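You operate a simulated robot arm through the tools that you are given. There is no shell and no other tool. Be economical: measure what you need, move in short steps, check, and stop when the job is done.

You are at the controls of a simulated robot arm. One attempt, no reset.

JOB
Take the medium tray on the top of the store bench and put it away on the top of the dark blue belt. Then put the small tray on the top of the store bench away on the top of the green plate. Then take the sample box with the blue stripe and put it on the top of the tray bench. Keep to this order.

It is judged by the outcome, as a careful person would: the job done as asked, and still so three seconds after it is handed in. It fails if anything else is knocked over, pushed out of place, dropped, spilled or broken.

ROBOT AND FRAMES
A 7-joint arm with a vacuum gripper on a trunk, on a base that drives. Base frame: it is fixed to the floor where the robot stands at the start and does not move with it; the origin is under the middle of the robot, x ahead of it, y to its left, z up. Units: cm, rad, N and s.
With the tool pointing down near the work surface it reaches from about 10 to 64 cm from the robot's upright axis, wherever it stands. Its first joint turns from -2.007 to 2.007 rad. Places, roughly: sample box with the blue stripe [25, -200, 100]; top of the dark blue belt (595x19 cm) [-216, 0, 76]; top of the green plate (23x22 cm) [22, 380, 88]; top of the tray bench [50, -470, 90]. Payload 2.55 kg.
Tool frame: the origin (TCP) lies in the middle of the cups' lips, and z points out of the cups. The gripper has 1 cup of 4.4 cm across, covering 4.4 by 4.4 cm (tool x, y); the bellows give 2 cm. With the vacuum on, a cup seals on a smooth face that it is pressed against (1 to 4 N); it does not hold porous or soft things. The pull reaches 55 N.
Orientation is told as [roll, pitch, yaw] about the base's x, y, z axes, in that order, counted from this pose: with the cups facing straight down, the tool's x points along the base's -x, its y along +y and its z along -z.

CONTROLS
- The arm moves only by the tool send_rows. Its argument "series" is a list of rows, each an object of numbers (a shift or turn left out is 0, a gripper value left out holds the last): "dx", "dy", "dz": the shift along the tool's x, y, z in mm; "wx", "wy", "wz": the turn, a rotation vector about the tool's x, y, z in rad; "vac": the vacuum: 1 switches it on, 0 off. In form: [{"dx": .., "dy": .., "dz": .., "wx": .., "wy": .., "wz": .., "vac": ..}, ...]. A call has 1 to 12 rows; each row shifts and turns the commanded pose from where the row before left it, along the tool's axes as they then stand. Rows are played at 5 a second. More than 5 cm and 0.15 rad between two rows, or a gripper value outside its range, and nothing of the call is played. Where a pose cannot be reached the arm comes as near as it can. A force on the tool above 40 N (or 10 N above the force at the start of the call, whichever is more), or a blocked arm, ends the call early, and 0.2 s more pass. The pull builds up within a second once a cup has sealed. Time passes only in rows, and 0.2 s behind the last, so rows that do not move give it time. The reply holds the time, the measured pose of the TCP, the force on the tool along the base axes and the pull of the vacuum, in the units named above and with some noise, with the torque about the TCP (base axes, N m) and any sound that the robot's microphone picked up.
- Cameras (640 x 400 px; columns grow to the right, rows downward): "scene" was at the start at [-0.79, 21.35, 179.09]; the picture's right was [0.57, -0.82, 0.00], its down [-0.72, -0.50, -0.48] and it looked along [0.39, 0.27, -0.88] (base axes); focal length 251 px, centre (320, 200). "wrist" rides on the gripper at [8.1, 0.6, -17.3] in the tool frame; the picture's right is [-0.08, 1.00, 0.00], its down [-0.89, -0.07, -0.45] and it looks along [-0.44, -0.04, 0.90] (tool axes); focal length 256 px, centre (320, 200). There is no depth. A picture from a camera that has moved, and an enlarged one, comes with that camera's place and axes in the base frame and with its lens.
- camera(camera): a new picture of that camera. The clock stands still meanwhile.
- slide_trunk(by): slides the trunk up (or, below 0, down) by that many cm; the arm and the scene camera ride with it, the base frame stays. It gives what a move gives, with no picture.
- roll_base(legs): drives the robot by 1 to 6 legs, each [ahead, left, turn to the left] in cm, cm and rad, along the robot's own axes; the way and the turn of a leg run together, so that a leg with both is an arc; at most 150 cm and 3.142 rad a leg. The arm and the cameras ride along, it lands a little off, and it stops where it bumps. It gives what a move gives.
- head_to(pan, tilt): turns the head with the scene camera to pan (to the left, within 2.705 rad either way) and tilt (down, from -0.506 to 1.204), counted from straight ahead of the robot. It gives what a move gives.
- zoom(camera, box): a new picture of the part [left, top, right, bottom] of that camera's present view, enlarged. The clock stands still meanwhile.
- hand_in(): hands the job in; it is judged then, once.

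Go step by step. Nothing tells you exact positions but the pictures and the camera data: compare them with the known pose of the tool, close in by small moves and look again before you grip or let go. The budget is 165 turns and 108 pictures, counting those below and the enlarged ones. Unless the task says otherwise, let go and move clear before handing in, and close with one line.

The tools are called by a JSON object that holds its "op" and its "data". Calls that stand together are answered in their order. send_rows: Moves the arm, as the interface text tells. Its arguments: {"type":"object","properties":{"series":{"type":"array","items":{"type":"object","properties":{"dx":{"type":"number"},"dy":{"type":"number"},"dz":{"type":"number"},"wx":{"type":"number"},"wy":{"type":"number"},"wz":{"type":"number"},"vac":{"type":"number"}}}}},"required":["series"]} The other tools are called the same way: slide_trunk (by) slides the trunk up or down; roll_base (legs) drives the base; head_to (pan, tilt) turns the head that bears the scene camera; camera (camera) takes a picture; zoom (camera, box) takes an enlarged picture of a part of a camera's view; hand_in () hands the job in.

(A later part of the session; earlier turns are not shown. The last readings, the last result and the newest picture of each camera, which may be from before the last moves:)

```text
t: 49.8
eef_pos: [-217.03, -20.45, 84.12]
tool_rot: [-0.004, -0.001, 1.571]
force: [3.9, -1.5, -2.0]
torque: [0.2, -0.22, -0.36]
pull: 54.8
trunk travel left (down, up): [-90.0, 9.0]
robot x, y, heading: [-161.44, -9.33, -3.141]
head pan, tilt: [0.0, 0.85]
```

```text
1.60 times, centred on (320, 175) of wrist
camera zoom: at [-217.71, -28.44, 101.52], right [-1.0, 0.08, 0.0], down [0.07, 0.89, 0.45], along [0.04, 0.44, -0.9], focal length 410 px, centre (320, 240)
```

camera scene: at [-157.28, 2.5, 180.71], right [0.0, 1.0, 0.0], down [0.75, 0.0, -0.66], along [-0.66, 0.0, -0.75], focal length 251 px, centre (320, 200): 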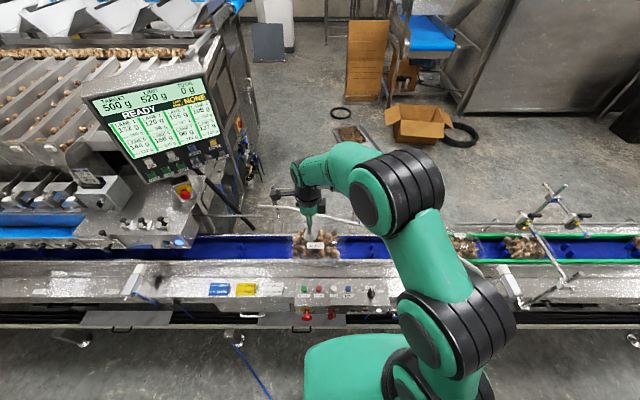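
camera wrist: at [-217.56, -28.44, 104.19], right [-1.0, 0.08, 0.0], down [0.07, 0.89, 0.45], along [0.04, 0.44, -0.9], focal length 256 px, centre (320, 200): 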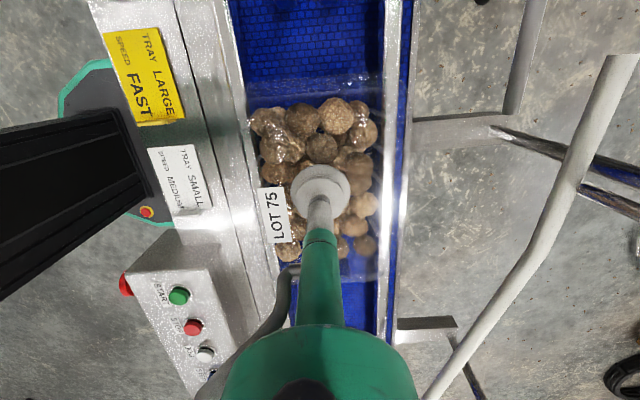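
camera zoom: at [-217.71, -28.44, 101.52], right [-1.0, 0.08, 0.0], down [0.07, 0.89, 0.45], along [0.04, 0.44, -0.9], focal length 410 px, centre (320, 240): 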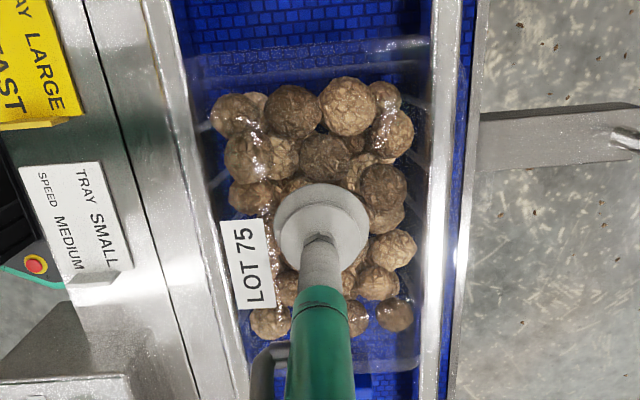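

{"op": "zoom", "data": {"camera": "scene", "box": [315, 230, 385, 280]}}

{"op": "zoom", "data": {"camera": "wrist", "box": [270, 200, 390, 310]}}

```text
8.00 times, centred on (350, 255) of scene
camera zoom: at [-163.06, -27.06, 180.71], right [0.0, 1.0, 0.0], down [0.75, 0.0, -0.66], along [-0.66, 0.0, -0.75], focal length 2008 px, centre (80, -240)
```

zoom: 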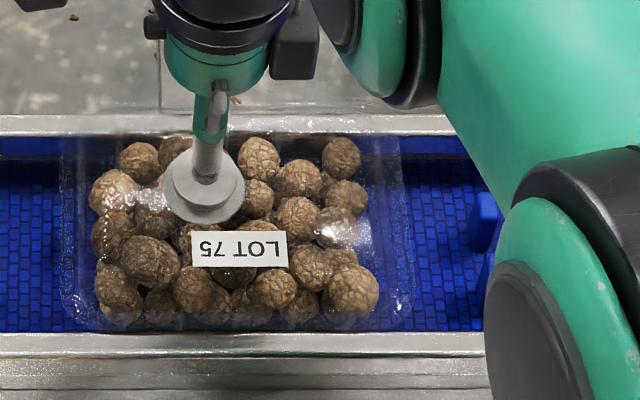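

```text
3.64 times, centred on (330, 255) of wrist
camera zoom: at [-217.71, -28.44, 101.52], right [-1.0, 0.08, 0.0], down [0.07, 0.89, 0.45], along [0.04, 0.44, -0.9], focal length 931 px, centre (284, 0)
```

zoom: 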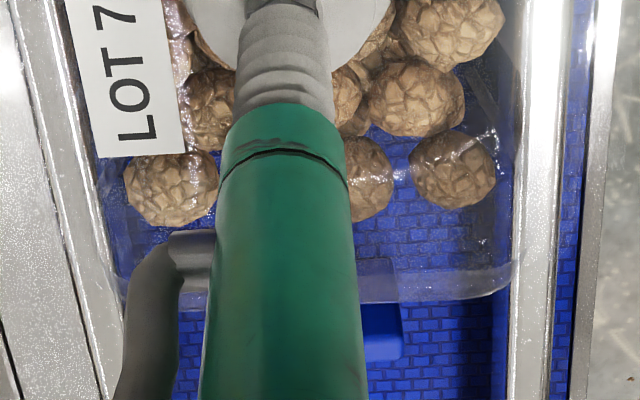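

The back rim slightly overlaps the back rail and there is a small gap in front. I'll raise, shift 0.25 cm forward, and lower gently.

{"op": "send_rows", "data": {"series": [{"dz": -10}, {"dy": -2.5}, {"dz": 0}, {"dz": 5}, {"dz": 5}, {"dz": 2}, {"dz": 0}]}}

{"op": "zoom", "data": {"camera": "wrist", "box": [220, 60, 420, 300]}}

```text
t: 51.4
eef_pos: [-216.98, -20.44, 84.11]
tool_rot: [0.001, -0.001, 1.57]
force: [-1.0, -4.4, 2.6]
torque: [0.29, -0.23, -0.05]
pull: 54.9
trunk travel left (down, up): [-90.0, 9.0]
robot x, y, heading: [-161.2, -9.64, -3.139]
head pan, tilt: [0.0, 0.85]
```

```text
1.67 times, centred on (320, 180) of wrist
camera zoom: at [-217.57, -28.58, 101.48], right [-1.0, 0.08, 0.0], down [0.07, 0.89, 0.45], along [0.03, 0.44, -0.9], focal length 427 px, centre (320, 233)
```

zoom: 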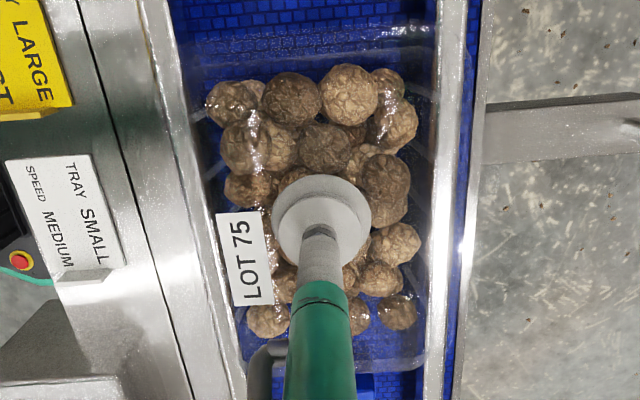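

The tray weight is now carried and the side force is gone, so it appears to rest on the belt between the rails. I'll ease the press, release, and lift a little to check.

{"op": "send_rows", "data": {"series": [{"dz": -2}, {"vac": 0}, {"dz": 0}, {"dz": 0}, {"dz": 0}, {"dz": 0}, {"dz": -3}, {"dz": -5}, {"dz": -10}, {"dz": -20}, {"dz": -30}]}}

{"op": "zoom", "data": {"camera": "scene", "box": [290, 220, 390, 290]}}

{"op": "zoom", "data": {"camera": "wrist", "box": [220, 60, 420, 300]}}

```text
t: 53.8
eef_pos: [-216.59, -20.4, 91.08]
tool_rot: [-0.004, 0.002, 1.57]
force: [0.3, -0.3, 0.1]
torque: [0.0, 0.0, 0.01]
pull: 0.1
trunk travel left (down, up): [-90.0, 9.0]
robot x, y, heading: [-161.36, -9.19, -3.141]
head pan, tilt: [0.0, 0.85]
```

```text
5.71 times, centred on (340, 255) of scene
camera zoom: at [-163.05, -27.01, 180.71], right [0.0, 1.0, 0.0], down [0.75, 0.0, -0.66], along [-0.66, 0.0, -0.75], focal length 1434 px, centre (206, -114)
```

zoom: 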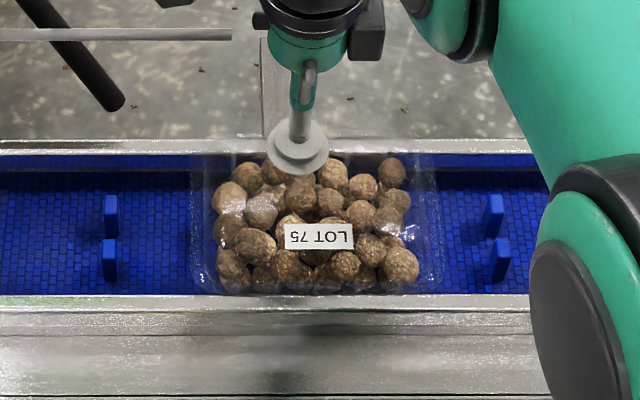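

```text
1.67 times, centred on (320, 180) of wrist
camera zoom: at [-217.32, -28.51, 108.42], right [-1.0, 0.08, 0.0], down [0.07, 0.89, 0.45], along [0.04, 0.44, -0.9], focal length 427 px, centre (320, 233)
```

zoom: 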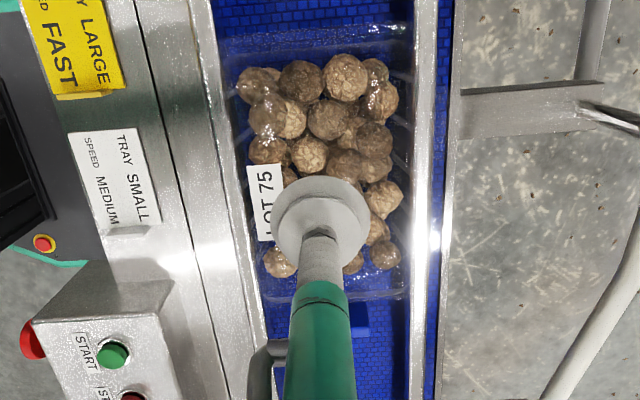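

The medium tray sits level between the rails and cleats. Now raising the tool, turning the wrist back, and driving back to the store bench for the small tray.

{"op": "send_rows", "data": {"series": [{"dz": -50}, {"dz": -50}, {"dz": -50}, {"dz": -30}]}}

{"op": "roll_base", "data": {"legs": [[-80, 0, 0], [0, 0, -1.57], [0, 0, -1.57], [70, 72, 0]]}}

{"op": "send_rows", "data": {"series": [{"wz": -0.145}, {"wz": -0.145}, {"wz": -0.145}, {"wz": -0.145}, {"wz": -0.145}, {"wz": -0.145}, {"wz": -0.145}, {"wz": -0.145}, {"wz": -0.145}, {"wz": -0.145}, {"wz": -0.12}]}}

{"op": "camera", "data": {"camera": "scene"}}

{"op": "camera", "data": {"camera": "wrist"}}

```text
t: 54.8
eef_pos: [-216.72, -20.34, 109.16]
tool_rot: [-0.002, -0.001, 1.57]
force: [0.1, 0.3, 0.0]
torque: [0.01, 0.01, 0.03]
pull: 0.0
trunk travel left (down, up): [-90.0, 9.0]
robot x, y, heading: [-161.12, -9.25, -3.146]
head pan, tilt: [0.0, 0.85]
```

```text
t: 71.6
eef_pos: [46.16, 73.81, 109.23]
tool_rot: [-0.002, 0.0, -1.556]
force: [-0.5, -0.4, -0.5]
torque: [-0.01, 0.01, 0.0]
pull: 0.0
trunk travel left (down, up): [-90.0, 9.0]
robot x, y, heading: [-9.1, 61.95, 0.017]
head pan, tilt: [0.0, 0.85]
```

```text
t: 74.0
eef_pos: [46.25, 73.66, 109.05]
tool_rot: [0.0, 0.001, 0.016]
force: [-0.1, 0.9, 0.6]
torque: [0.0, 0.02, -0.01]
pull: 0.2
trunk travel left (down, up): [-90.0, 9.0]
robot x, y, heading: [-9.5, 62.17, 0.016]
head pan, tilt: [0.0, 0.85]
```

```text
58 pictures are left
camera scene: at [-7.76, 79.67, 180.71], right [0.01, -1.0, 0.0], down [-0.75, -0.01, -0.66], along [0.66, 0.01, -0.75], focal length 251 px, centre (320, 200)
```

scene: 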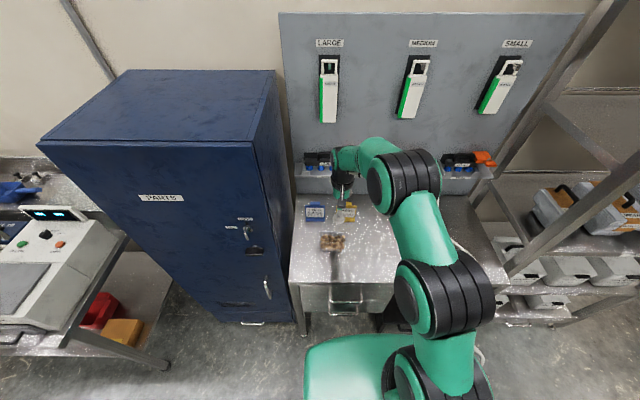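

```text
57 pictures are left
camera wrist: at [38.22, 74.28, 126.53], right [0.06, 1.0, 0.0], down [0.89, -0.06, 0.44], along [0.44, -0.03, -0.9], focal length 256 px, centre (320, 200)
```

wrist: 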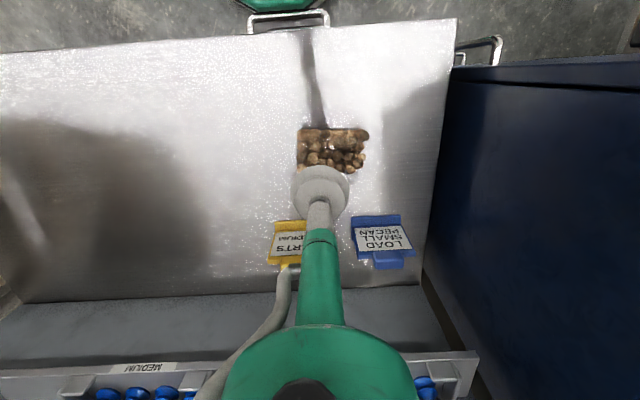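

{"op": "zoom", "data": {"camera": "scene", "box": [285, 190, 385, 290]}}

{"op": "zoom", "data": {"camera": "wrist", "box": [270, 100, 400, 200]}}

```text
4.00 times, centred on (335, 240) of scene
camera zoom: at [-7.76, 79.67, 180.71], right [0.01, -1.0, 0.0], down [-0.75, -0.01, -0.66], along [0.66, 0.01, -0.75], focal length 1004 px, centre (260, 40)
```

zoom: 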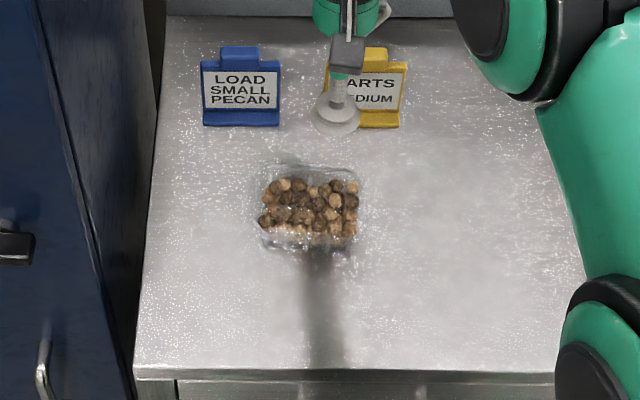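

```text
4.00 times, centred on (335, 150) of wrist
camera zoom: at [38.22, 74.28, 126.53], right [0.06, 1.0, 0.0], down [0.89, -0.06, 0.44], along [0.44, -0.03, -0.9], focal length 1024 px, centre (260, 400)
```

zoom: 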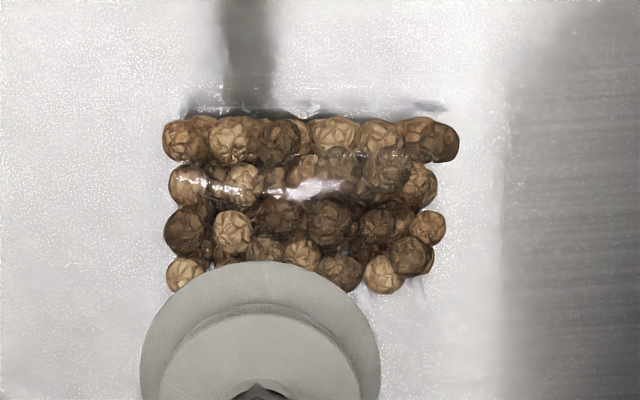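

The small tray centre is about (47.5, 75.4), film on top. I'll centre over it and descend with the vacuum on.

{"op": "send_rows", "data": {"series": [{"dx": -12.5, "dy": 17}, {"dz": 45}, {"dz": 45}, {"dz": 25, "vac": 1}, {"dz": 10}, {"dz": 4}, {"dz": 4}, {"dz": 4}, {"dz": 4}, {"dz": 0}]}}

```text
t: 76.2
eef_pos: [47.43, 75.51, 95.03]
tool_rot: [-0.001, 0.001, 0.012]
force: [-0.6, 0.1, 0.3]
torque: [0.03, -0.02, -0.01]
pull: 0.0
trunk travel left (down, up): [-90.0, 9.0]
robot x, y, heading: [-9.33, 61.9, 0.012]
head pan, tilt: [0.0, 0.85]
```

{"op": "send_rows", "data": {"series": [{"dz": 4}, {"dz": 4}, {"dz": 4}, {"dz": 3}, {"dz": 0}]}}

```text
t: 77.4
eef_pos: [47.5, 75.55, 93.7]
tool_rot: [0.002, -0.001, 0.015]
force: [-4.1, -0.5, 12.4]
torque: [-0.09, -0.42, -0.01]
pull: 55.3
trunk travel left (down, up): [-90.0, 9.0]
robot x, y, heading: [-9.44, 62.17, 0.016]
head pan, tilt: [0.0, 0.85]
```

Sealed. Lifting and checking.

{"op": "send_rows", "data": {"series": [{"dz": -5}, {"dz": -10}, {"dz": -20}, {"dz": -30}, {"dz": -30}, {"dz": -50}, {"dz": -30}, {"dz": 0}]}}

{"op": "camera", "data": {"camera": "wrist"}}

```text
t: 79.2
eef_pos: [47.45, 75.54, 110.96]
tool_rot: [0.0, 0.004, 0.014]
force: [0.2, -0.4, -1.4]
torque: [-0.02, -0.13, 0.03]
pull: 54.8
trunk travel left (down, up): [-90.0, 9.0]
robot x, y, heading: [-9.13, 61.7, 0.017]
head pan, tilt: [0.0, 0.85]
```

```text
54 pictures are left
camera wrist: at [39.45, 76.14, 128.38], right [0.07, 1.0, 0.0], down [0.89, -0.06, 0.44], along [0.44, -0.03, -0.9], focal length 256 px, centre (320, 200)
```

wrist: 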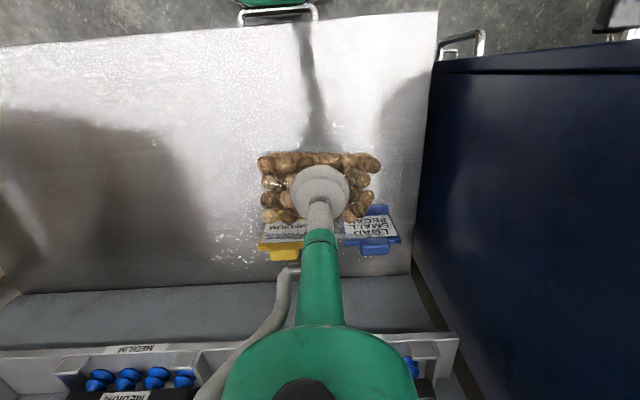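

Tray held well. Backing off and driving left along the aisle toward the green plate.

{"op": "roll_base", "data": {"legs": [[-60, 0, 0], [0, 150, 0], [0, 130, 0]]}}

{"op": "head_to", "data": {"pan": 0.3, "tilt": 0.7}}

{"op": "camera", "data": {"camera": "scene"}}

```text
t: 95.8
eef_pos: [-11.14, 355.33, 110.89]
tool_rot: [-0.001, 0.001, -0.019]
force: [-0.6, 0.3, 2.1]
torque: [-0.02, 0.19, -0.01]
pull: 54.8
trunk travel left (down, up): [-90.0, 9.0]
robot x, y, heading: [-67.87, 343.85, -0.017]
head pan, tilt: [0.0, 0.85]
```

```text
t: 96.6
eef_pos: [-11.31, 355.5, 111.07]
tool_rot: [0.0, 0.002, -0.019]
force: [1.3, -0.5, -3.2]
torque: [-0.02, -0.2, 0.0]
pull: 54.9
trunk travel left (down, up): [-90.0, 9.0]
robot x, y, heading: [-68.42, 343.67, -0.019]
head pan, tilt: [0.3, 0.7]
```

```text
53 pictures are left
camera scene: at [-65.97, 363.75, 181.94], right [0.28, -0.96, 0.0], down [-0.62, -0.18, -0.76], along [0.73, 0.21, -0.64], focal length 251 px, centre (320, 200)
```

scene: 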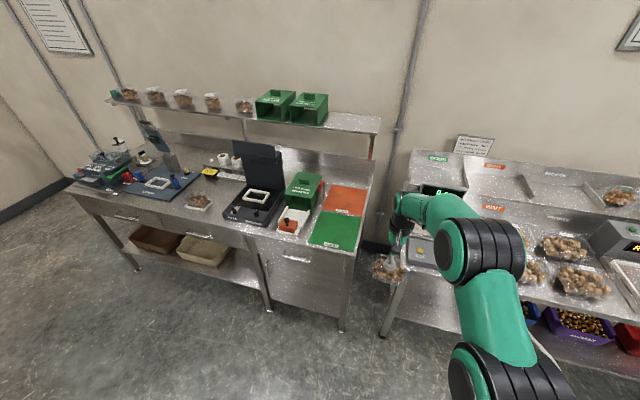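

{"op": "zoom", "data": {"camera": "scene", "box": [240, 150, 400, 270]}}

```text
3.33 times, centred on (320, 210) of scene
camera zoom: at [-65.97, 363.75, 181.94], right [0.28, -0.96, 0.0], down [-0.62, -0.18, -0.76], along [0.73, 0.21, -0.64], focal length 837 px, centre (320, 167)
```

zoom: 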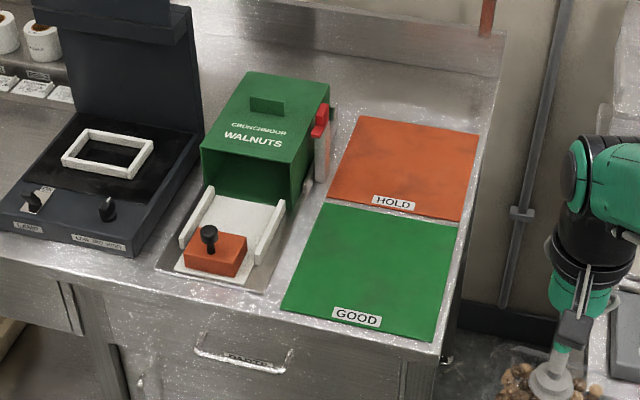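

The green plate (GOOD) is centred at about (21.5, 380, 88), as told. I'll drive left then ahead to bring the tray over it.

{"op": "roll_base", "data": {"legs": [[0, 25, 0.018], [32, 0, 0]]}}

{"op": "camera", "data": {"camera": "wrist"}}

{"op": "camera", "data": {"camera": "scene"}}

```text
t: 100.2
eef_pos: [20.86, 381.14, 110.95]
tool_rot: [0.0, 0.001, -0.007]
force: [0.7, 0.0, -2.8]
torque: [0.01, -0.06, 0.0]
pull: 55.4
trunk travel left (down, up): [-90.0, 9.0]
robot x, y, heading: [-36.24, 368.89, -0.006]
head pan, tilt: [0.3, 0.7]
```

```text
51 pictures are left
camera wrist: at [12.84, 381.95, 128.36], right [0.09, 1.0, 0.0], down [0.89, -0.08, 0.44], along [0.44, -0.04, -0.9], focal length 256 px, centre (320, 200)
```

wrist: 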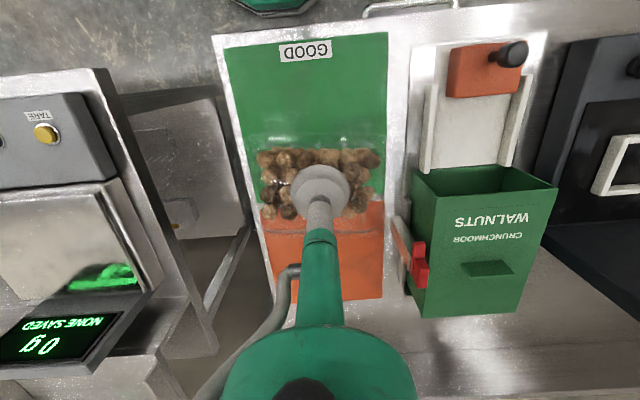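

```text
50 pictures are left
camera scene: at [-33.97, 388.99, 181.94], right [0.29, -0.96, 0.0], down [-0.62, -0.19, -0.76], along [0.73, 0.22, -0.64], focal length 251 px, centre (320, 200)
```

scene: 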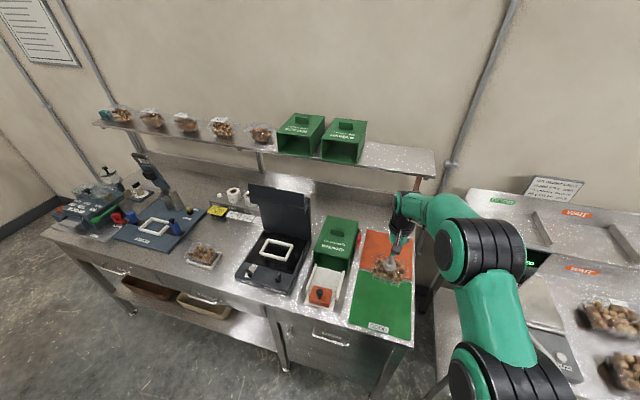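

Plate spans about x 9–33, y 369–392. I'll centre the tray at (22, 380) and lower to near the plate.

{"op": "send_rows", "data": {"series": [{"dx": -12, "dy": -13}, {"dz": 40}, {"dz": 40}, {"dz": 30}, {"dz": 0}]}}

{"op": "zoom", "data": {"camera": "wrist", "box": [180, 30, 460, 250]}}

{"op": "zoom", "data": {"camera": "scene", "box": [310, 200, 450, 360]}}

```text
t: 101.4
eef_pos: [22.03, 379.92, 100.07]
tool_rot: [0.001, 0.003, -0.006]
force: [-1.0, 0.4, -1.1]
torque: [0.01, -0.03, -0.03]
pull: 54.6
trunk travel left (down, up): [-90.0, 9.0]
robot x, y, heading: [-36.03, 368.62, -0.009]
head pan, tilt: [0.3, 0.7]
```

```text
1.82 times, centred on (320, 140) of wrist
camera zoom: at [14.05, 380.69, 117.41], right [0.09, 1.0, 0.0], down [0.89, -0.08, 0.44], along [0.44, -0.04, -0.9], focal length 465 px, centre (320, 309)
```

zoom: 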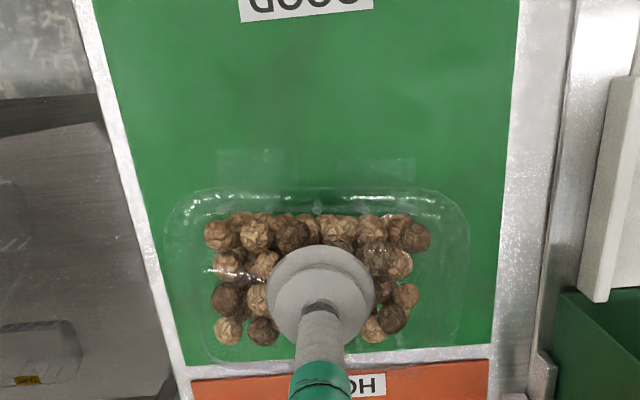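

```text
2.50 times, centred on (380, 280) of scene
camera zoom: at [-34.08, 388.98, 181.94], right [0.29, -0.96, 0.0], down [-0.62, -0.19, -0.77], along [0.73, 0.22, -0.64], focal length 628 px, centre (170, 0)
```

zoom: 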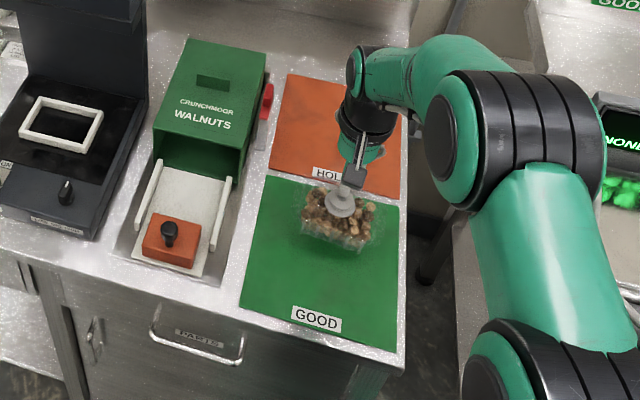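

I'll shift 1.3 cm toward the front to centre better on the plate, then lower to contact.

{"op": "send_rows", "data": {"series": [{"dx": 13}, {"dz": 15}, {"dz": 15}, {"dz": 8}, {"dz": 4}, {"dz": 0}]}}

```text
t: 102.8
eef_pos: [20.58, 379.97, 96.0]
tool_rot: [0.002, -0.003, -0.007]
force: [-4.1, 0.6, 16.9]
torque: [-0.04, -0.42, -0.02]
pull: 55.3
trunk travel left (down, up): [-90.0, 9.0]
robot x, y, heading: [-35.89, 368.87, -0.005]
head pan, tilt: [0.3, 0.7]
```

On the plate (upward force). I'll ease the press, release, and rise.

{"op": "send_rows", "data": {"series": [{"dz": -4}, {"dz": 0}, {"vac": 0}, {"dz": 0}, {"dz": 0}, {"dz": 0}, {"dz": 0}, {"dz": -3}, {"dz": -10}, {"dz": -30}, {"dz": -50}, {"dz": -50}]}}

{"op": "zoom", "data": {"camera": "scene", "box": [310, 200, 450, 360]}}

```text
t: 105.4
eef_pos: [20.65, 379.87, 110.64]
tool_rot: [0.001, 0.004, -0.006]
force: [-0.2, 0.0, -0.5]
torque: [-0.02, -0.03, 0.0]
pull: 0.0
trunk travel left (down, up): [-90.0, 9.0]
robot x, y, heading: [-36.1, 368.94, -0.008]
head pan, tilt: [0.3, 0.7]
```

```text
2.50 times, centred on (380, 280) of scene
camera zoom: at [-34.11, 388.97, 181.93], right [0.29, -0.96, 0.0], down [-0.62, -0.19, -0.77], along [0.73, 0.22, -0.64], focal length 628 px, centre (170, 0)
```

zoom: 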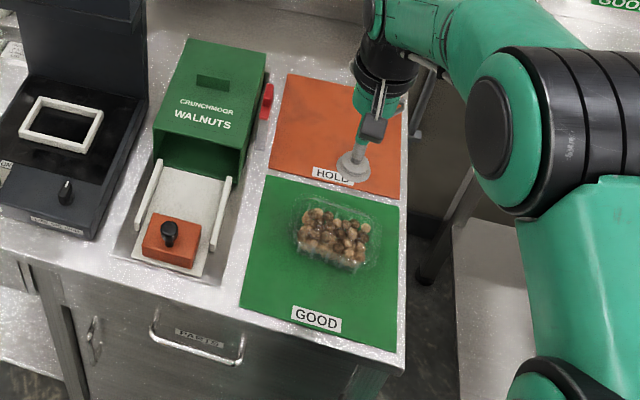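

The small tray is on the green plate. Now backing off and driving along the aisle to the cart with the sample box.

{"op": "roll_base", "data": {"legs": [[-45, 0, 0.006], [0, -150, 0], [0, -150, 0], [0, -150, 0], [0, -80, 0]]}}

{"op": "head_to", "data": {"pan": -0.4, "tilt": 0.6}}

{"op": "camera", "data": {"camera": "scene"}}

```text
t: 133.1
eef_pos: [-35.83, -152.48, 110.54]
tool_rot: [0.0, 0.001, -0.042]
force: [0.4, -0.6, 0.1]
torque: [0.03, 0.0, -0.05]
pull: 0.2
trunk travel left (down, up): [-90.0, 9.0]
robot x, y, heading: [-93.15, -161.71, -0.041]
head pan, tilt: [0.3, 0.7]
```

```text
t: 134.1
eef_pos: [-35.89, -152.53, 110.42]
tool_rot: [0.0, 0.002, -0.042]
force: [0.3, 0.5, -0.4]
torque: [-0.01, -0.02, 0.01]
pull: 0.1
trunk travel left (down, up): [-90.0, 9.0]
robot x, y, heading: [-92.81, -161.74, -0.044]
head pan, tilt: [-0.4, 0.6]
```

```text
46 pictures are left
camera scene: at [-90.5, -147.49, 182.8], right [-0.43, -0.9, 0.0], down [-0.51, 0.24, -0.82], along [0.75, -0.35, -0.57], focal length 251 px, centre (320, 200)
```

scene: 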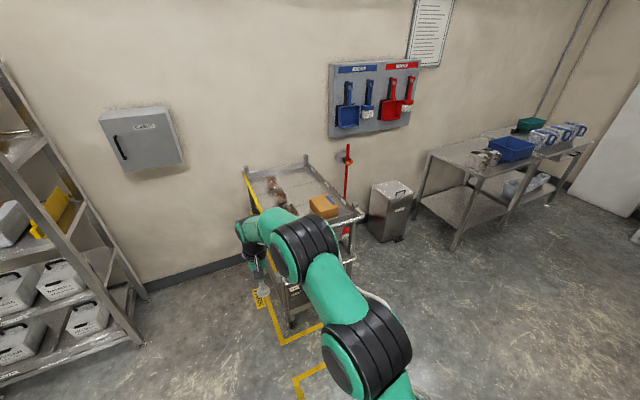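

The cart is partly hidden by the arm. I'll shift further right and look again.

{"op": "roll_base", "data": {"legs": [[20, -35, 0.042]]}}

{"op": "head_to", "data": {"pan": 0.0, "tilt": 0.65}}

{"op": "camera", "data": {"camera": "scene"}}

{"op": "camera", "data": {"camera": "wrist"}}

```text
t: 136.6
eef_pos: [-17.09, -184.88, 110.52]
tool_rot: [0.0, 0.001, 0.004]
force: [-0.8, 0.5, 0.9]
torque: [0.02, 0.01, -0.01]
pull: 0.1
trunk travel left (down, up): [-90.0, 9.0]
robot x, y, heading: [-74.32, -196.75, 0.007]
head pan, tilt: [-0.4, 0.6]
```

```text
t: 137.5
eef_pos: [-17.04, -184.88, 110.55]
tool_rot: [0.002, 0.003, 0.005]
force: [-0.1, 0.9, -0.1]
torque: [-0.04, -0.01, 0.0]
pull: 0.0
trunk travel left (down, up): [-90.0, 9.0]
robot x, y, heading: [-73.86, -196.6, 0.001]
head pan, tilt: [0.0, 0.649]
```

```text
45 pictures are left
camera scene: at [-71.43, -178.99, 182.37], right [0.0, -1.0, 0.0], down [-0.6, 0.0, -0.8], along [0.8, 0.0, -0.6], focal length 251 px, centre (320, 200)
```

scene: 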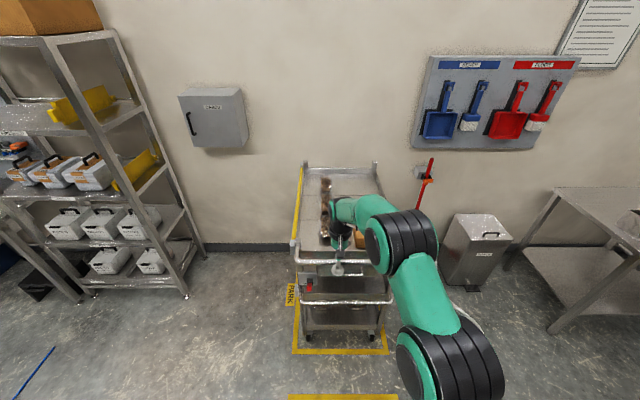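

```text
44 pictures are left
camera wrist: at [-25.1, -184.27, 127.95], right [0.07, 1.0, 0.0], down [0.89, -0.07, 0.44], along [0.44, -0.03, -0.9], focal length 256 px, centre (320, 200)
```

wrist: 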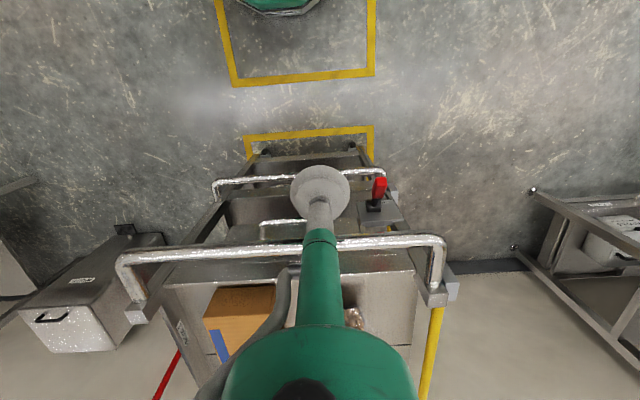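

The cart's handles are near x −5 (z 76 and 100), and the box with blue tape sits behind them. I'll raise the tool, drive closer and look from above.

{"op": "send_rows", "data": {"series": [{"dz": -50}, {"dz": -50}, {"dz": -50}]}}

{"op": "roll_base", "data": {"legs": [[28, 0, 0]]}}

{"op": "camera", "data": {"camera": "wrist"}}

{"op": "head_to", "data": {"pan": 0.0, "tilt": 0.95}}

{"op": "camera", "data": {"camera": "scene"}}

```text
t: 138.3
eef_pos: [-22.42, -186.12, 118.65]
tool_rot: [0.004, -0.017, 0.004]
force: [-1.2, 0.2, -0.7]
torque: [0.03, -0.09, 0.0]
pull: 0.0
out of reach, approached as far as the arm can: row 1, 2, 3
trunk travel left (down, up): [-90.0, 9.0]
robot x, y, heading: [-74.2, -196.61, 0.004]
head pan, tilt: [0.0, 0.649]
```

```text
t: 140.2
eef_pos: [5.64, -186.1, 118.5]
tool_rot: [0.005, -0.016, 0.001]
force: [0.6, -0.2, -0.3]
torque: [0.03, 0.0, -0.01]
pull: 0.1
trunk travel left (down, up): [-90.0, 9.0]
robot x, y, heading: [-45.86, -196.24, 0.003]
head pan, tilt: [0.0, 0.649]
```

```text
43 pictures are left
camera wrist: at [-2.63, -185.51, 135.85], right [0.08, 1.0, 0.01], down [0.89, -0.07, 0.46], along [0.46, -0.03, -0.89], focal length 256 px, centre (320, 200)
```

wrist: 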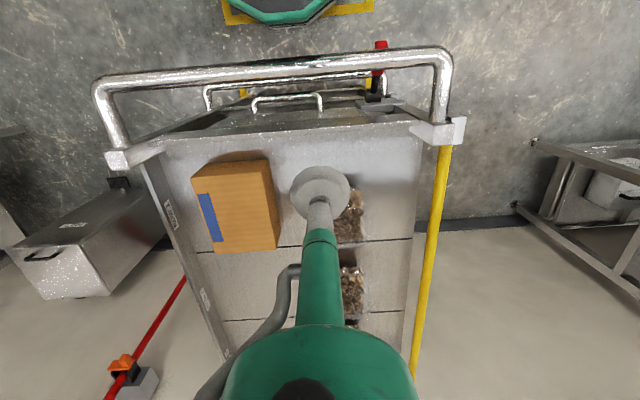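

```text
t: 141.1
eef_pos: [5.67, -186.17, 118.56]
tool_rot: [0.003, -0.019, 0.004]
force: [-0.1, -0.4, -0.2]
torque: [0.04, -0.04, 0.0]
pull: 0.1
trunk travel left (down, up): [-90.0, 9.0]
robot x, y, heading: [-45.88, -196.65, 0.001]
head pan, tilt: [0.0, 0.949]
```

```text
42 pictures are left
camera scene: at [-44.84, -178.89, 179.97], right [0.0, -1.0, 0.0], down [-0.81, 0.0, -0.58], along [0.58, 0.0, -0.81], focal length 251 px, centre (320, 200)
```

scene: 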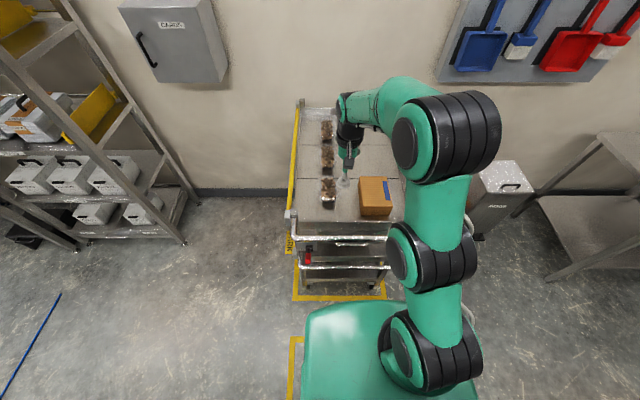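

{"op": "zoom", "data": {"camera": "wrist", "box": [170, 130, 390, 290]}}

{"op": "zoom", "data": {"camera": "scene", "box": [280, 90, 420, 240]}}

```text
2.50 times, centred on (280, 210) of wrist
camera zoom: at [-2.69, -185.51, 135.87], right [0.08, 1.0, 0.01], down [0.89, -0.07, 0.46], along [0.46, -0.03, -0.89], focal length 640 px, centre (420, 175)
```

zoom: 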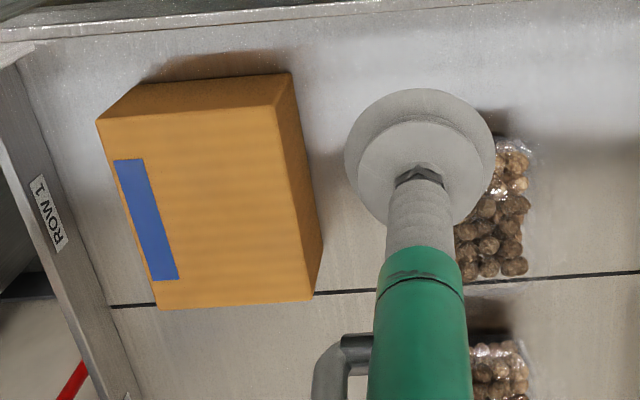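

```text
2.67 times, centred on (350, 165) of scene
camera zoom: at [-44.84, -178.89, 179.97], right [0.0, -1.0, 0.0], down [-0.81, 0.0, -0.58], along [0.58, 0.0, -0.81], focal length 669 px, centre (240, 293)
```

zoom: 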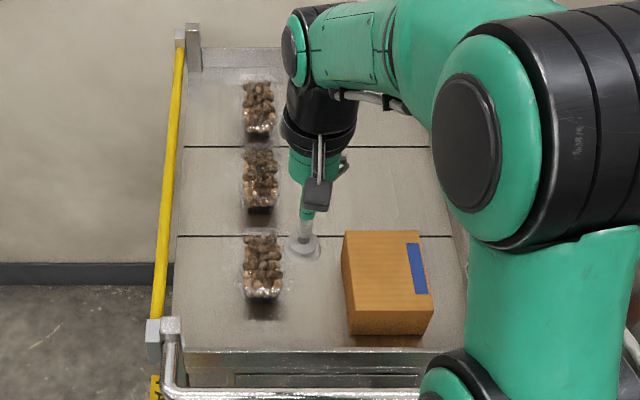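

The cardboard box's top is centred near (17, −200, 100), stripe on its −y side. I'll creep 5 cm closer and move the cup over its middle.

{"op": "roll_base", "data": {"legs": [[5, 0, 0]]}}

{"op": "send_rows", "data": {"series": [{"dz": 20}, {"dx": -20, "dy": -35}, {"dx": -20, "dy": -35}, {"dx": -14, "dy": -35}, {"dy": -34}, {"dz": 0}]}}

```text
t: 142.0
eef_pos: [10.52, -186.15, 118.64]
tool_rot: [0.002, -0.017, 0.003]
force: [0.4, 0.0, 0.8]
torque: [-0.01, 0.09, -0.01]
pull: 0.0
trunk travel left (down, up): [-90.0, 9.0]
robot x, y, heading: [-40.98, -196.63, 0.001]
head pan, tilt: [0.0, 0.949]
```

```text
t: 143.4
eef_pos: [15.34, -199.71, 115.96]
tool_rot: [0.003, -0.016, 0.006]
force: [-0.3, -0.6, -0.2]
torque: [-0.02, 0.03, 0.01]
pull: 0.0
out of reach, approached as far as the arm can: row 4
trunk travel left (down, up): [-90.0, 9.0]
robot x, y, heading: [-41.05, -196.36, 0.004]
head pan, tilt: [0.0, 0.949]
```

{"op": "send_rows", "data": {"series": [{"dz": 30}, {"wy": 0.016, "dz": 20}, {"dx": -16, "dy": -3}, {"dz": 10}, {"dz": 0}]}}

{"op": "zoom", "data": {"camera": "wrist", "box": [200, 80, 440, 290]}}

{"op": "zoom", "data": {"camera": "scene", "box": [290, 120, 420, 240]}}

```text
t: 144.6
eef_pos: [17.1, -200.36, 109.79]
tool_rot: [0.003, 0.0, 0.004]
force: [0.2, 0.2, 0.6]
torque: [-0.01, 0.01, 0.01]
pull: 0.1
trunk travel left (down, up): [-90.0, 9.0]
robot x, y, heading: [-40.71, -196.42, -0.003]
head pan, tilt: [0.0, 0.949]
```

```text
1.90 times, centred on (320, 185) of wrist
camera zoom: at [9.01, -199.73, 127.21], right [0.07, 1.0, 0.0], down [0.89, -0.07, 0.45], along [0.44, -0.03, -0.9], focal length 488 px, centre (320, 229)
```

zoom: 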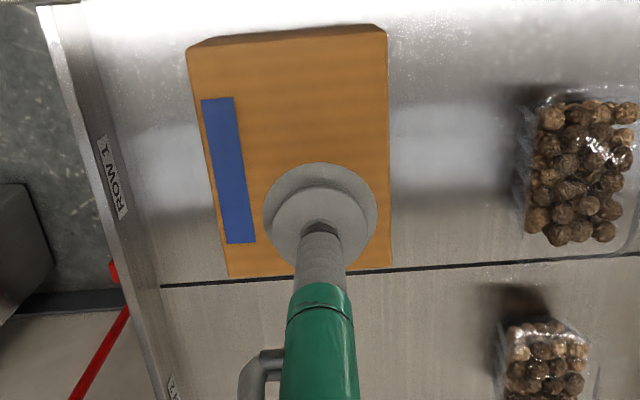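

```text
3.33 times, centred on (355, 180) of scene
camera zoom: at [-39.94, -178.89, 179.96], right [0.0, -1.0, 0.0], down [-0.81, 0.0, -0.58], along [0.58, 0.0, -0.81], focal length 837 px, centre (203, 267)
```

zoom: 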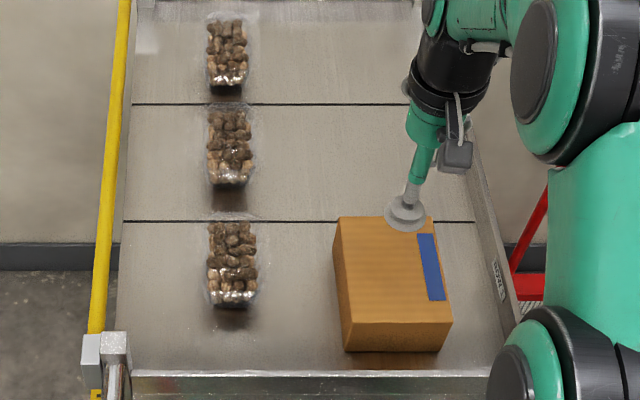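

Box centre is (17.8, −201.2); the stripe stays clear of the cup. I'll centre and descend with vacuum on.

{"op": "send_rows", "data": {"series": [{"dx": -7, "dy": -8}, {"dz": 40}, {"dz": 20, "vac": 1}, {"dz": 10}, {"dz": 5}, {"dz": 5}, {"dz": 4}, {"dz": 4}, {"dz": 4}, {"dz": 0}]}}

```text
t: 146.8
eef_pos: [17.69, -201.0, 100.73]
tool_rot: [0.005, -0.001, 0.004]
force: [-0.2, -1.0, -0.3]
torque: [0.02, 0.02, -0.01]
pull: 0.0
trunk travel left (down, up): [-90.0, 9.0]
robot x, y, heading: [-41.12, -196.59, 0.001]
head pan, tilt: [0.0, 0.949]
```

{"op": "send_rows", "data": {"series": [{"dz": 4}, {"dz": 4}, {"dz": 4}, {"dz": 3}, {"dz": 0}, {"dz": 0}]}}

```text
t: 148.2
eef_pos: [17.75, -200.95, 99.33]
tool_rot: [0.003, 0.001, 0.003]
force: [0.7, 0.3, -0.5]
torque: [-0.05, -0.02, 0.02]
pull: 0.0
trunk travel left (down, up): [-90.0, 9.0]
robot x, y, heading: [-40.97, -196.72, -0.003]
head pan, tilt: [0.0, 0.949]
```

{"op": "send_rows", "data": {"series": [{"dz": 4}, {"dz": 3}, {"dz": 3}, {"dz": 3}, {"dz": 0}, {"dz": 0}]}}

```text
t: 149.6
eef_pos: [17.79, -201.04, 97.96]
tool_rot: [0.004, 0.001, 0.003]
force: [0.3, 0.6, 0.0]
torque: [0.01, 0.01, -0.01]
pull: 0.2
trunk travel left (down, up): [-90.0, 9.0]
robot x, y, heading: [-41.2, -196.93, 0.005]
head pan, tilt: [0.0, 0.949]
```

{"op": "send_rows", "data": {"series": [{"dz": 4}, {"dz": 3}, {"dz": 3}, {"dz": 3}, {"dz": 0}, {"dz": 0}]}}

{"op": "zoom", "data": {"camera": "scene", "box": [290, 120, 420, 240]}}

```text
t: 151.0
eef_pos: [17.62, -200.86, 96.81]
tool_rot: [0.003, -0.006, 0.002]
force: [-1.4, 2.5, 11.9]
torque: [-0.16, -0.13, 0.02]
pull: 55.2
trunk travel left (down, up): [-90.0, 9.0]
robot x, y, heading: [-41.18, -196.69, 0.006]
head pan, tilt: [0.0, 0.949]
```

```text
3.33 times, centred on (355, 180) of scene
camera zoom: at [-40.21, -178.8, 179.97], right [0.0, -1.0, 0.0], down [-0.81, 0.0, -0.58], along [0.58, 0.0, -0.81], focal length 837 px, centre (203, 267)
```

zoom: 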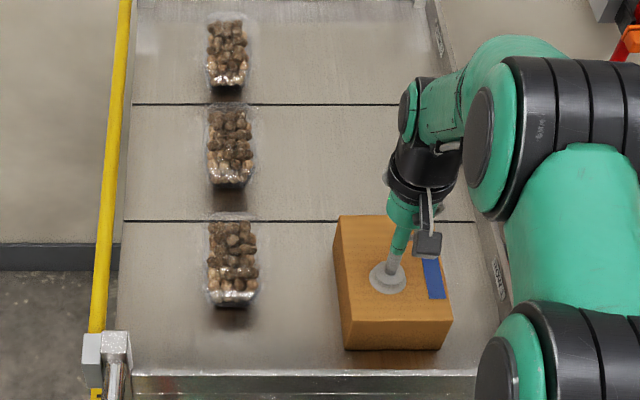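

Sealed on the box. Lifting slowly and raising the trunk for clearance over the cart handle.

{"op": "send_rows", "data": {"series": [{"dz": -5}, {"dz": -10}, {"dz": -20}, {"dz": -40}, {"dz": -40}, {"dz": -40}, {"dz": 0}]}}

{"op": "slide_trunk", "data": {"by": 6}}

{"op": "camera", "data": {"camera": "wrist"}}

{"op": "camera", "data": {"camera": "scene"}}

```text
t: 152.6
eef_pos: [17.31, -200.82, 111.84]
tool_rot: [0.005, 0.002, 0.003]
force: [-0.5, -0.1, -3.2]
torque: [0.01, 0.14, -0.02]
pull: 55.0
trunk travel left (down, up): [-90.0, 9.0]
robot x, y, heading: [-41.02, -196.57, 0.003]
head pan, tilt: [0.0, 0.949]
```

```text
t: 153.6
eef_pos: [17.71, -200.82, 118.05]
tool_rot: [0.003, -0.001, 0.003]
force: [0.0, 0.6, -4.0]
torque: [0.03, 0.15, 0.03]
pull: 54.7
trunk travel left (down, up): [-96.0, 3.0]
robot x, y, heading: [-40.95, -196.4, 0.001]
head pan, tilt: [0.0, 0.949]
```

```text
36 pictures are left
camera wrist: at [9.66, -200.25, 135.41], right [0.07, 1.0, 0.0], down [0.89, -0.07, 0.45], along [0.45, -0.03, -0.89], focal length 256 px, centre (320, 200)
```

wrist: 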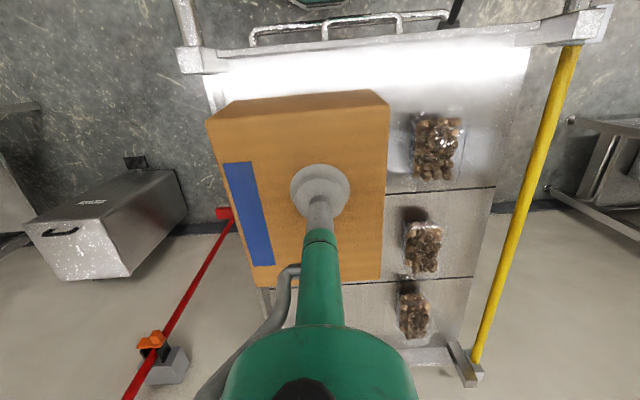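

```text
35 pictures are left
camera scene: at [-39.93, -178.87, 185.96], right [0.0, -1.0, 0.0], down [-0.81, 0.0, -0.58], along [0.58, 0.0, -0.81], focal length 251 px, centre (320, 200)
```

scene: 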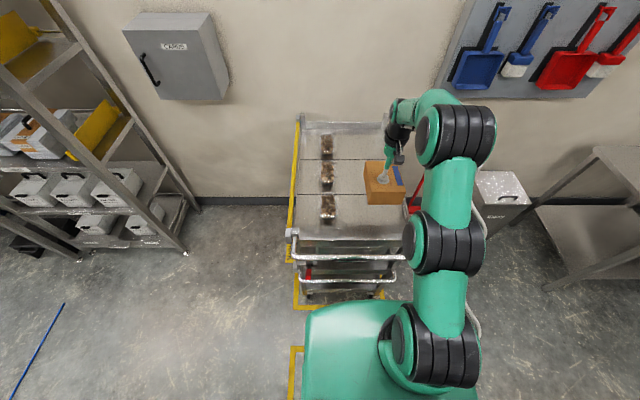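

Box held level (about 4 N). Backing straight off the cart, then driving right toward the tray bench.

{"op": "roll_base", "data": {"legs": [[-50, 0, 0], [0, -150, 0], [0, -80, 0]]}}

{"op": "head_to", "data": {"pan": -0.2, "tilt": 0.65}}

{"op": "camera", "data": {"camera": "scene"}}

```text
t: 167.4
eef_pos: [-28.11, -431.06, 118.05]
tool_rot: [0.004, -0.001, 0.011]
force: [-0.8, 0.1, -4.1]
torque: [0.05, 0.12, 0.02]
pull: 54.6
trunk travel left (down, up): [-96.0, 3.0]
robot x, y, heading: [-86.9, -427.26, 0.013]
head pan, tilt: [0.0, 0.949]
```

```text
t: 168.2
eef_pos: [-28.16, -431.14, 118.05]
tool_rot: [0.004, -0.001, 0.011]
force: [0.3, 0.2, -3.8]
torque: [0.05, 0.15, 0.0]
pull: 55.1
trunk travel left (down, up): [-96.0, 3.0]
robot x, y, heading: [-87.26, -426.97, 0.011]
head pan, tilt: [-0.201, 0.649]
```

```text
34 pictures are left
camera scene: at [-84.6, -411.22, 188.36], right [-0.19, -0.98, 0.0], down [-0.59, 0.11, -0.8], along [0.78, -0.15, -0.61], focal length 251 px, centre (320, 200)
```

scene: 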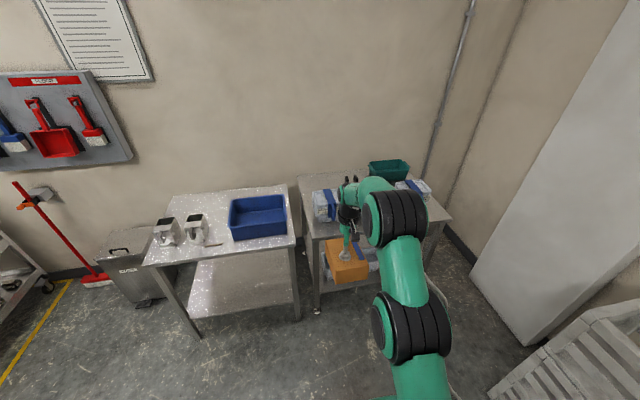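

{"op": "zoom", "data": {"camera": "scene", "box": [280, 140, 480, 300]}}

{"op": "roll_base", "data": {"legs": [[0, -45, 0]]}}

{"op": "head_to", "data": {"pan": 0.15, "tilt": 0.7}}

{"op": "camera", "data": {"camera": "scene"}}

```text
2.50 times, centred on (380, 220) of scene
camera zoom: at [-84.6, -411.22, 188.36], right [-0.19, -0.98, 0.0], down [-0.59, 0.11, -0.8], along [0.78, -0.15, -0.61], focal length 628 px, centre (170, 150)
```

zoom: 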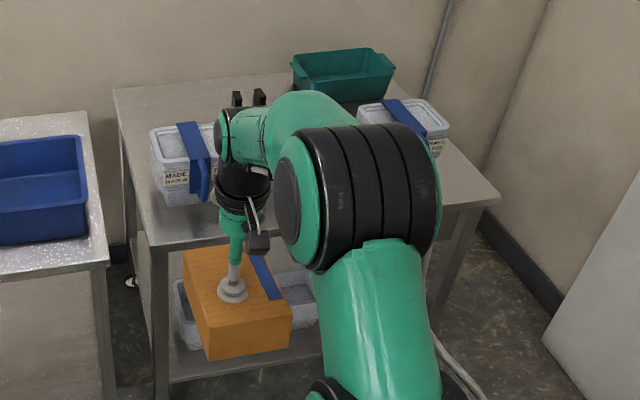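

```text
t: 170.9
eef_pos: [-27.52, -475.12, 118.11]
tool_rot: [0.003, -0.001, 0.013]
force: [0.3, -0.4, -3.3]
torque: [0.06, 0.14, 0.01]
pull: 55.1
trunk travel left (down, up): [-96.0, 3.0]
robot x, y, heading: [-86.59, -471.5, 0.017]
head pan, tilt: [-0.201, 0.649]
```

```text
t: 171.8
eef_pos: [-27.51, -475.23, 118.0]
tool_rot: [0.003, -0.002, 0.01]
force: [-0.1, 0.5, -4.5]
torque: [0.0, 0.14, -0.02]
pull: 55.2
trunk travel left (down, up): [-96.0, 3.0]
robot x, y, heading: [-86.21, -471.87, 0.012]
head pan, tilt: [0.15, 0.7]
```

```text
32 pictures are left
camera scene: at [-84.25, -452.58, 187.94], right [0.16, -0.99, 0.0], down [-0.64, -0.1, -0.76], along [0.75, 0.12, -0.64], focal length 251 px, centre (320, 200)
```

scene: 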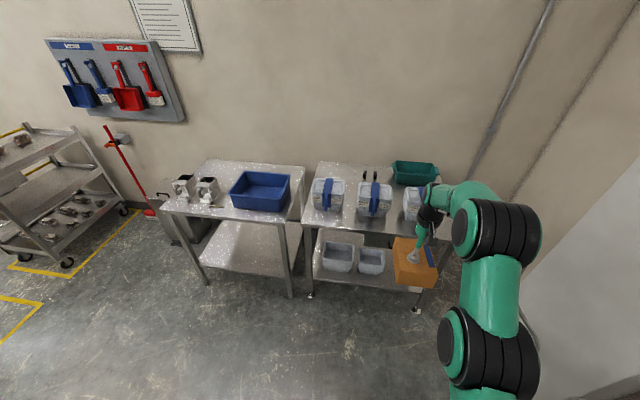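

{"op": "zoom", "data": {"camera": "scene", "box": [290, 145, 470, 295]}}

```text
2.67 times, centred on (380, 220) of scene
camera zoom: at [-84.25, -452.58, 187.94], right [0.16, -0.99, 0.0], down [-0.64, -0.1, -0.76], along [0.75, 0.12, -0.64], focal length 669 px, centre (160, 147)
```

zoom: 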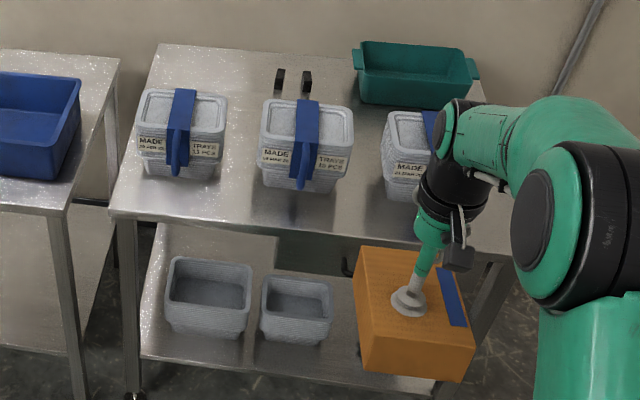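

The tray bench (right-hand one) spans roughly x 9–74, y −427 to −506 and carries three tray stacks and a bin. I need a free spot, so I'll drive closer to view it from above.

{"op": "roll_base", "data": {"legs": [[35, 0, -0.012]]}}

{"op": "head_to", "data": {"pan": 0.0, "tilt": 0.85}}

{"op": "camera", "data": {"camera": "scene"}}

{"op": "camera", "data": {"camera": "wrist"}}

```text
t: 174.0
eef_pos: [7.16, -475.63, 118.16]
tool_rot: [0.003, -0.002, 0.002]
force: [0.9, 0.9, -2.1]
torque: [0.02, 0.15, 0.04]
pull: 55.5
trunk travel left (down, up): [-96.0, 3.0]
robot x, y, heading: [-51.56, -471.24, 0.006]
head pan, tilt: [0.15, 0.7]
```

```text
t: 174.7
eef_pos: [7.17, -475.6, 118.07]
tool_rot: [0.003, -0.002, 0.003]
force: [0.1, -0.2, -3.2]
torque: [0.07, 0.12, 0.0]
pull: 55.0
trunk travel left (down, up): [-96.0, 3.0]
robot x, y, heading: [-51.89, -471.2, 0.005]
head pan, tilt: [0.0, 0.85]
```

```text
30 pictures are left
camera scene: at [-49.94, -453.62, 186.71], right [0.0, -1.0, 0.0], down [-0.75, 0.0, -0.66], along [0.66, 0.0, -0.75], focal length 251 px, centre (320, 200)
```

scene: 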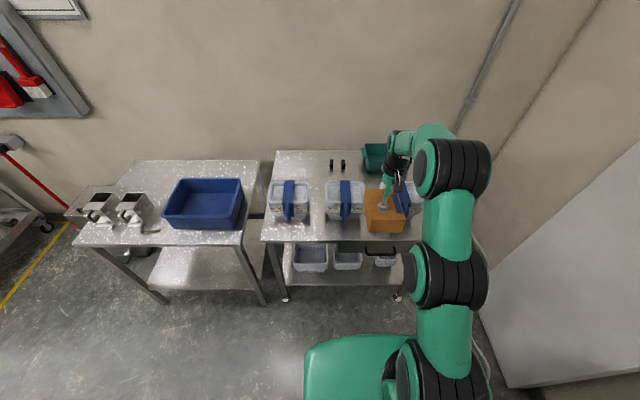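

```text
29 pictures are left
camera wrist: at [-0.96, -475.05, 135.38], right [0.08, 1.0, 0.0], down [0.89, -0.07, 0.45], along [0.45, -0.03, -0.89], focal length 256 px, centre (320, 200)
```

wrist: 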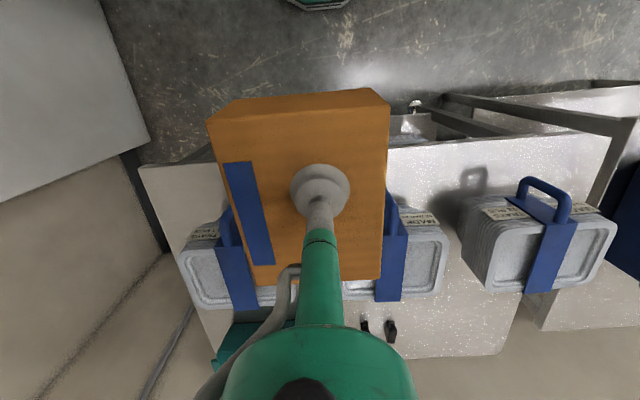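

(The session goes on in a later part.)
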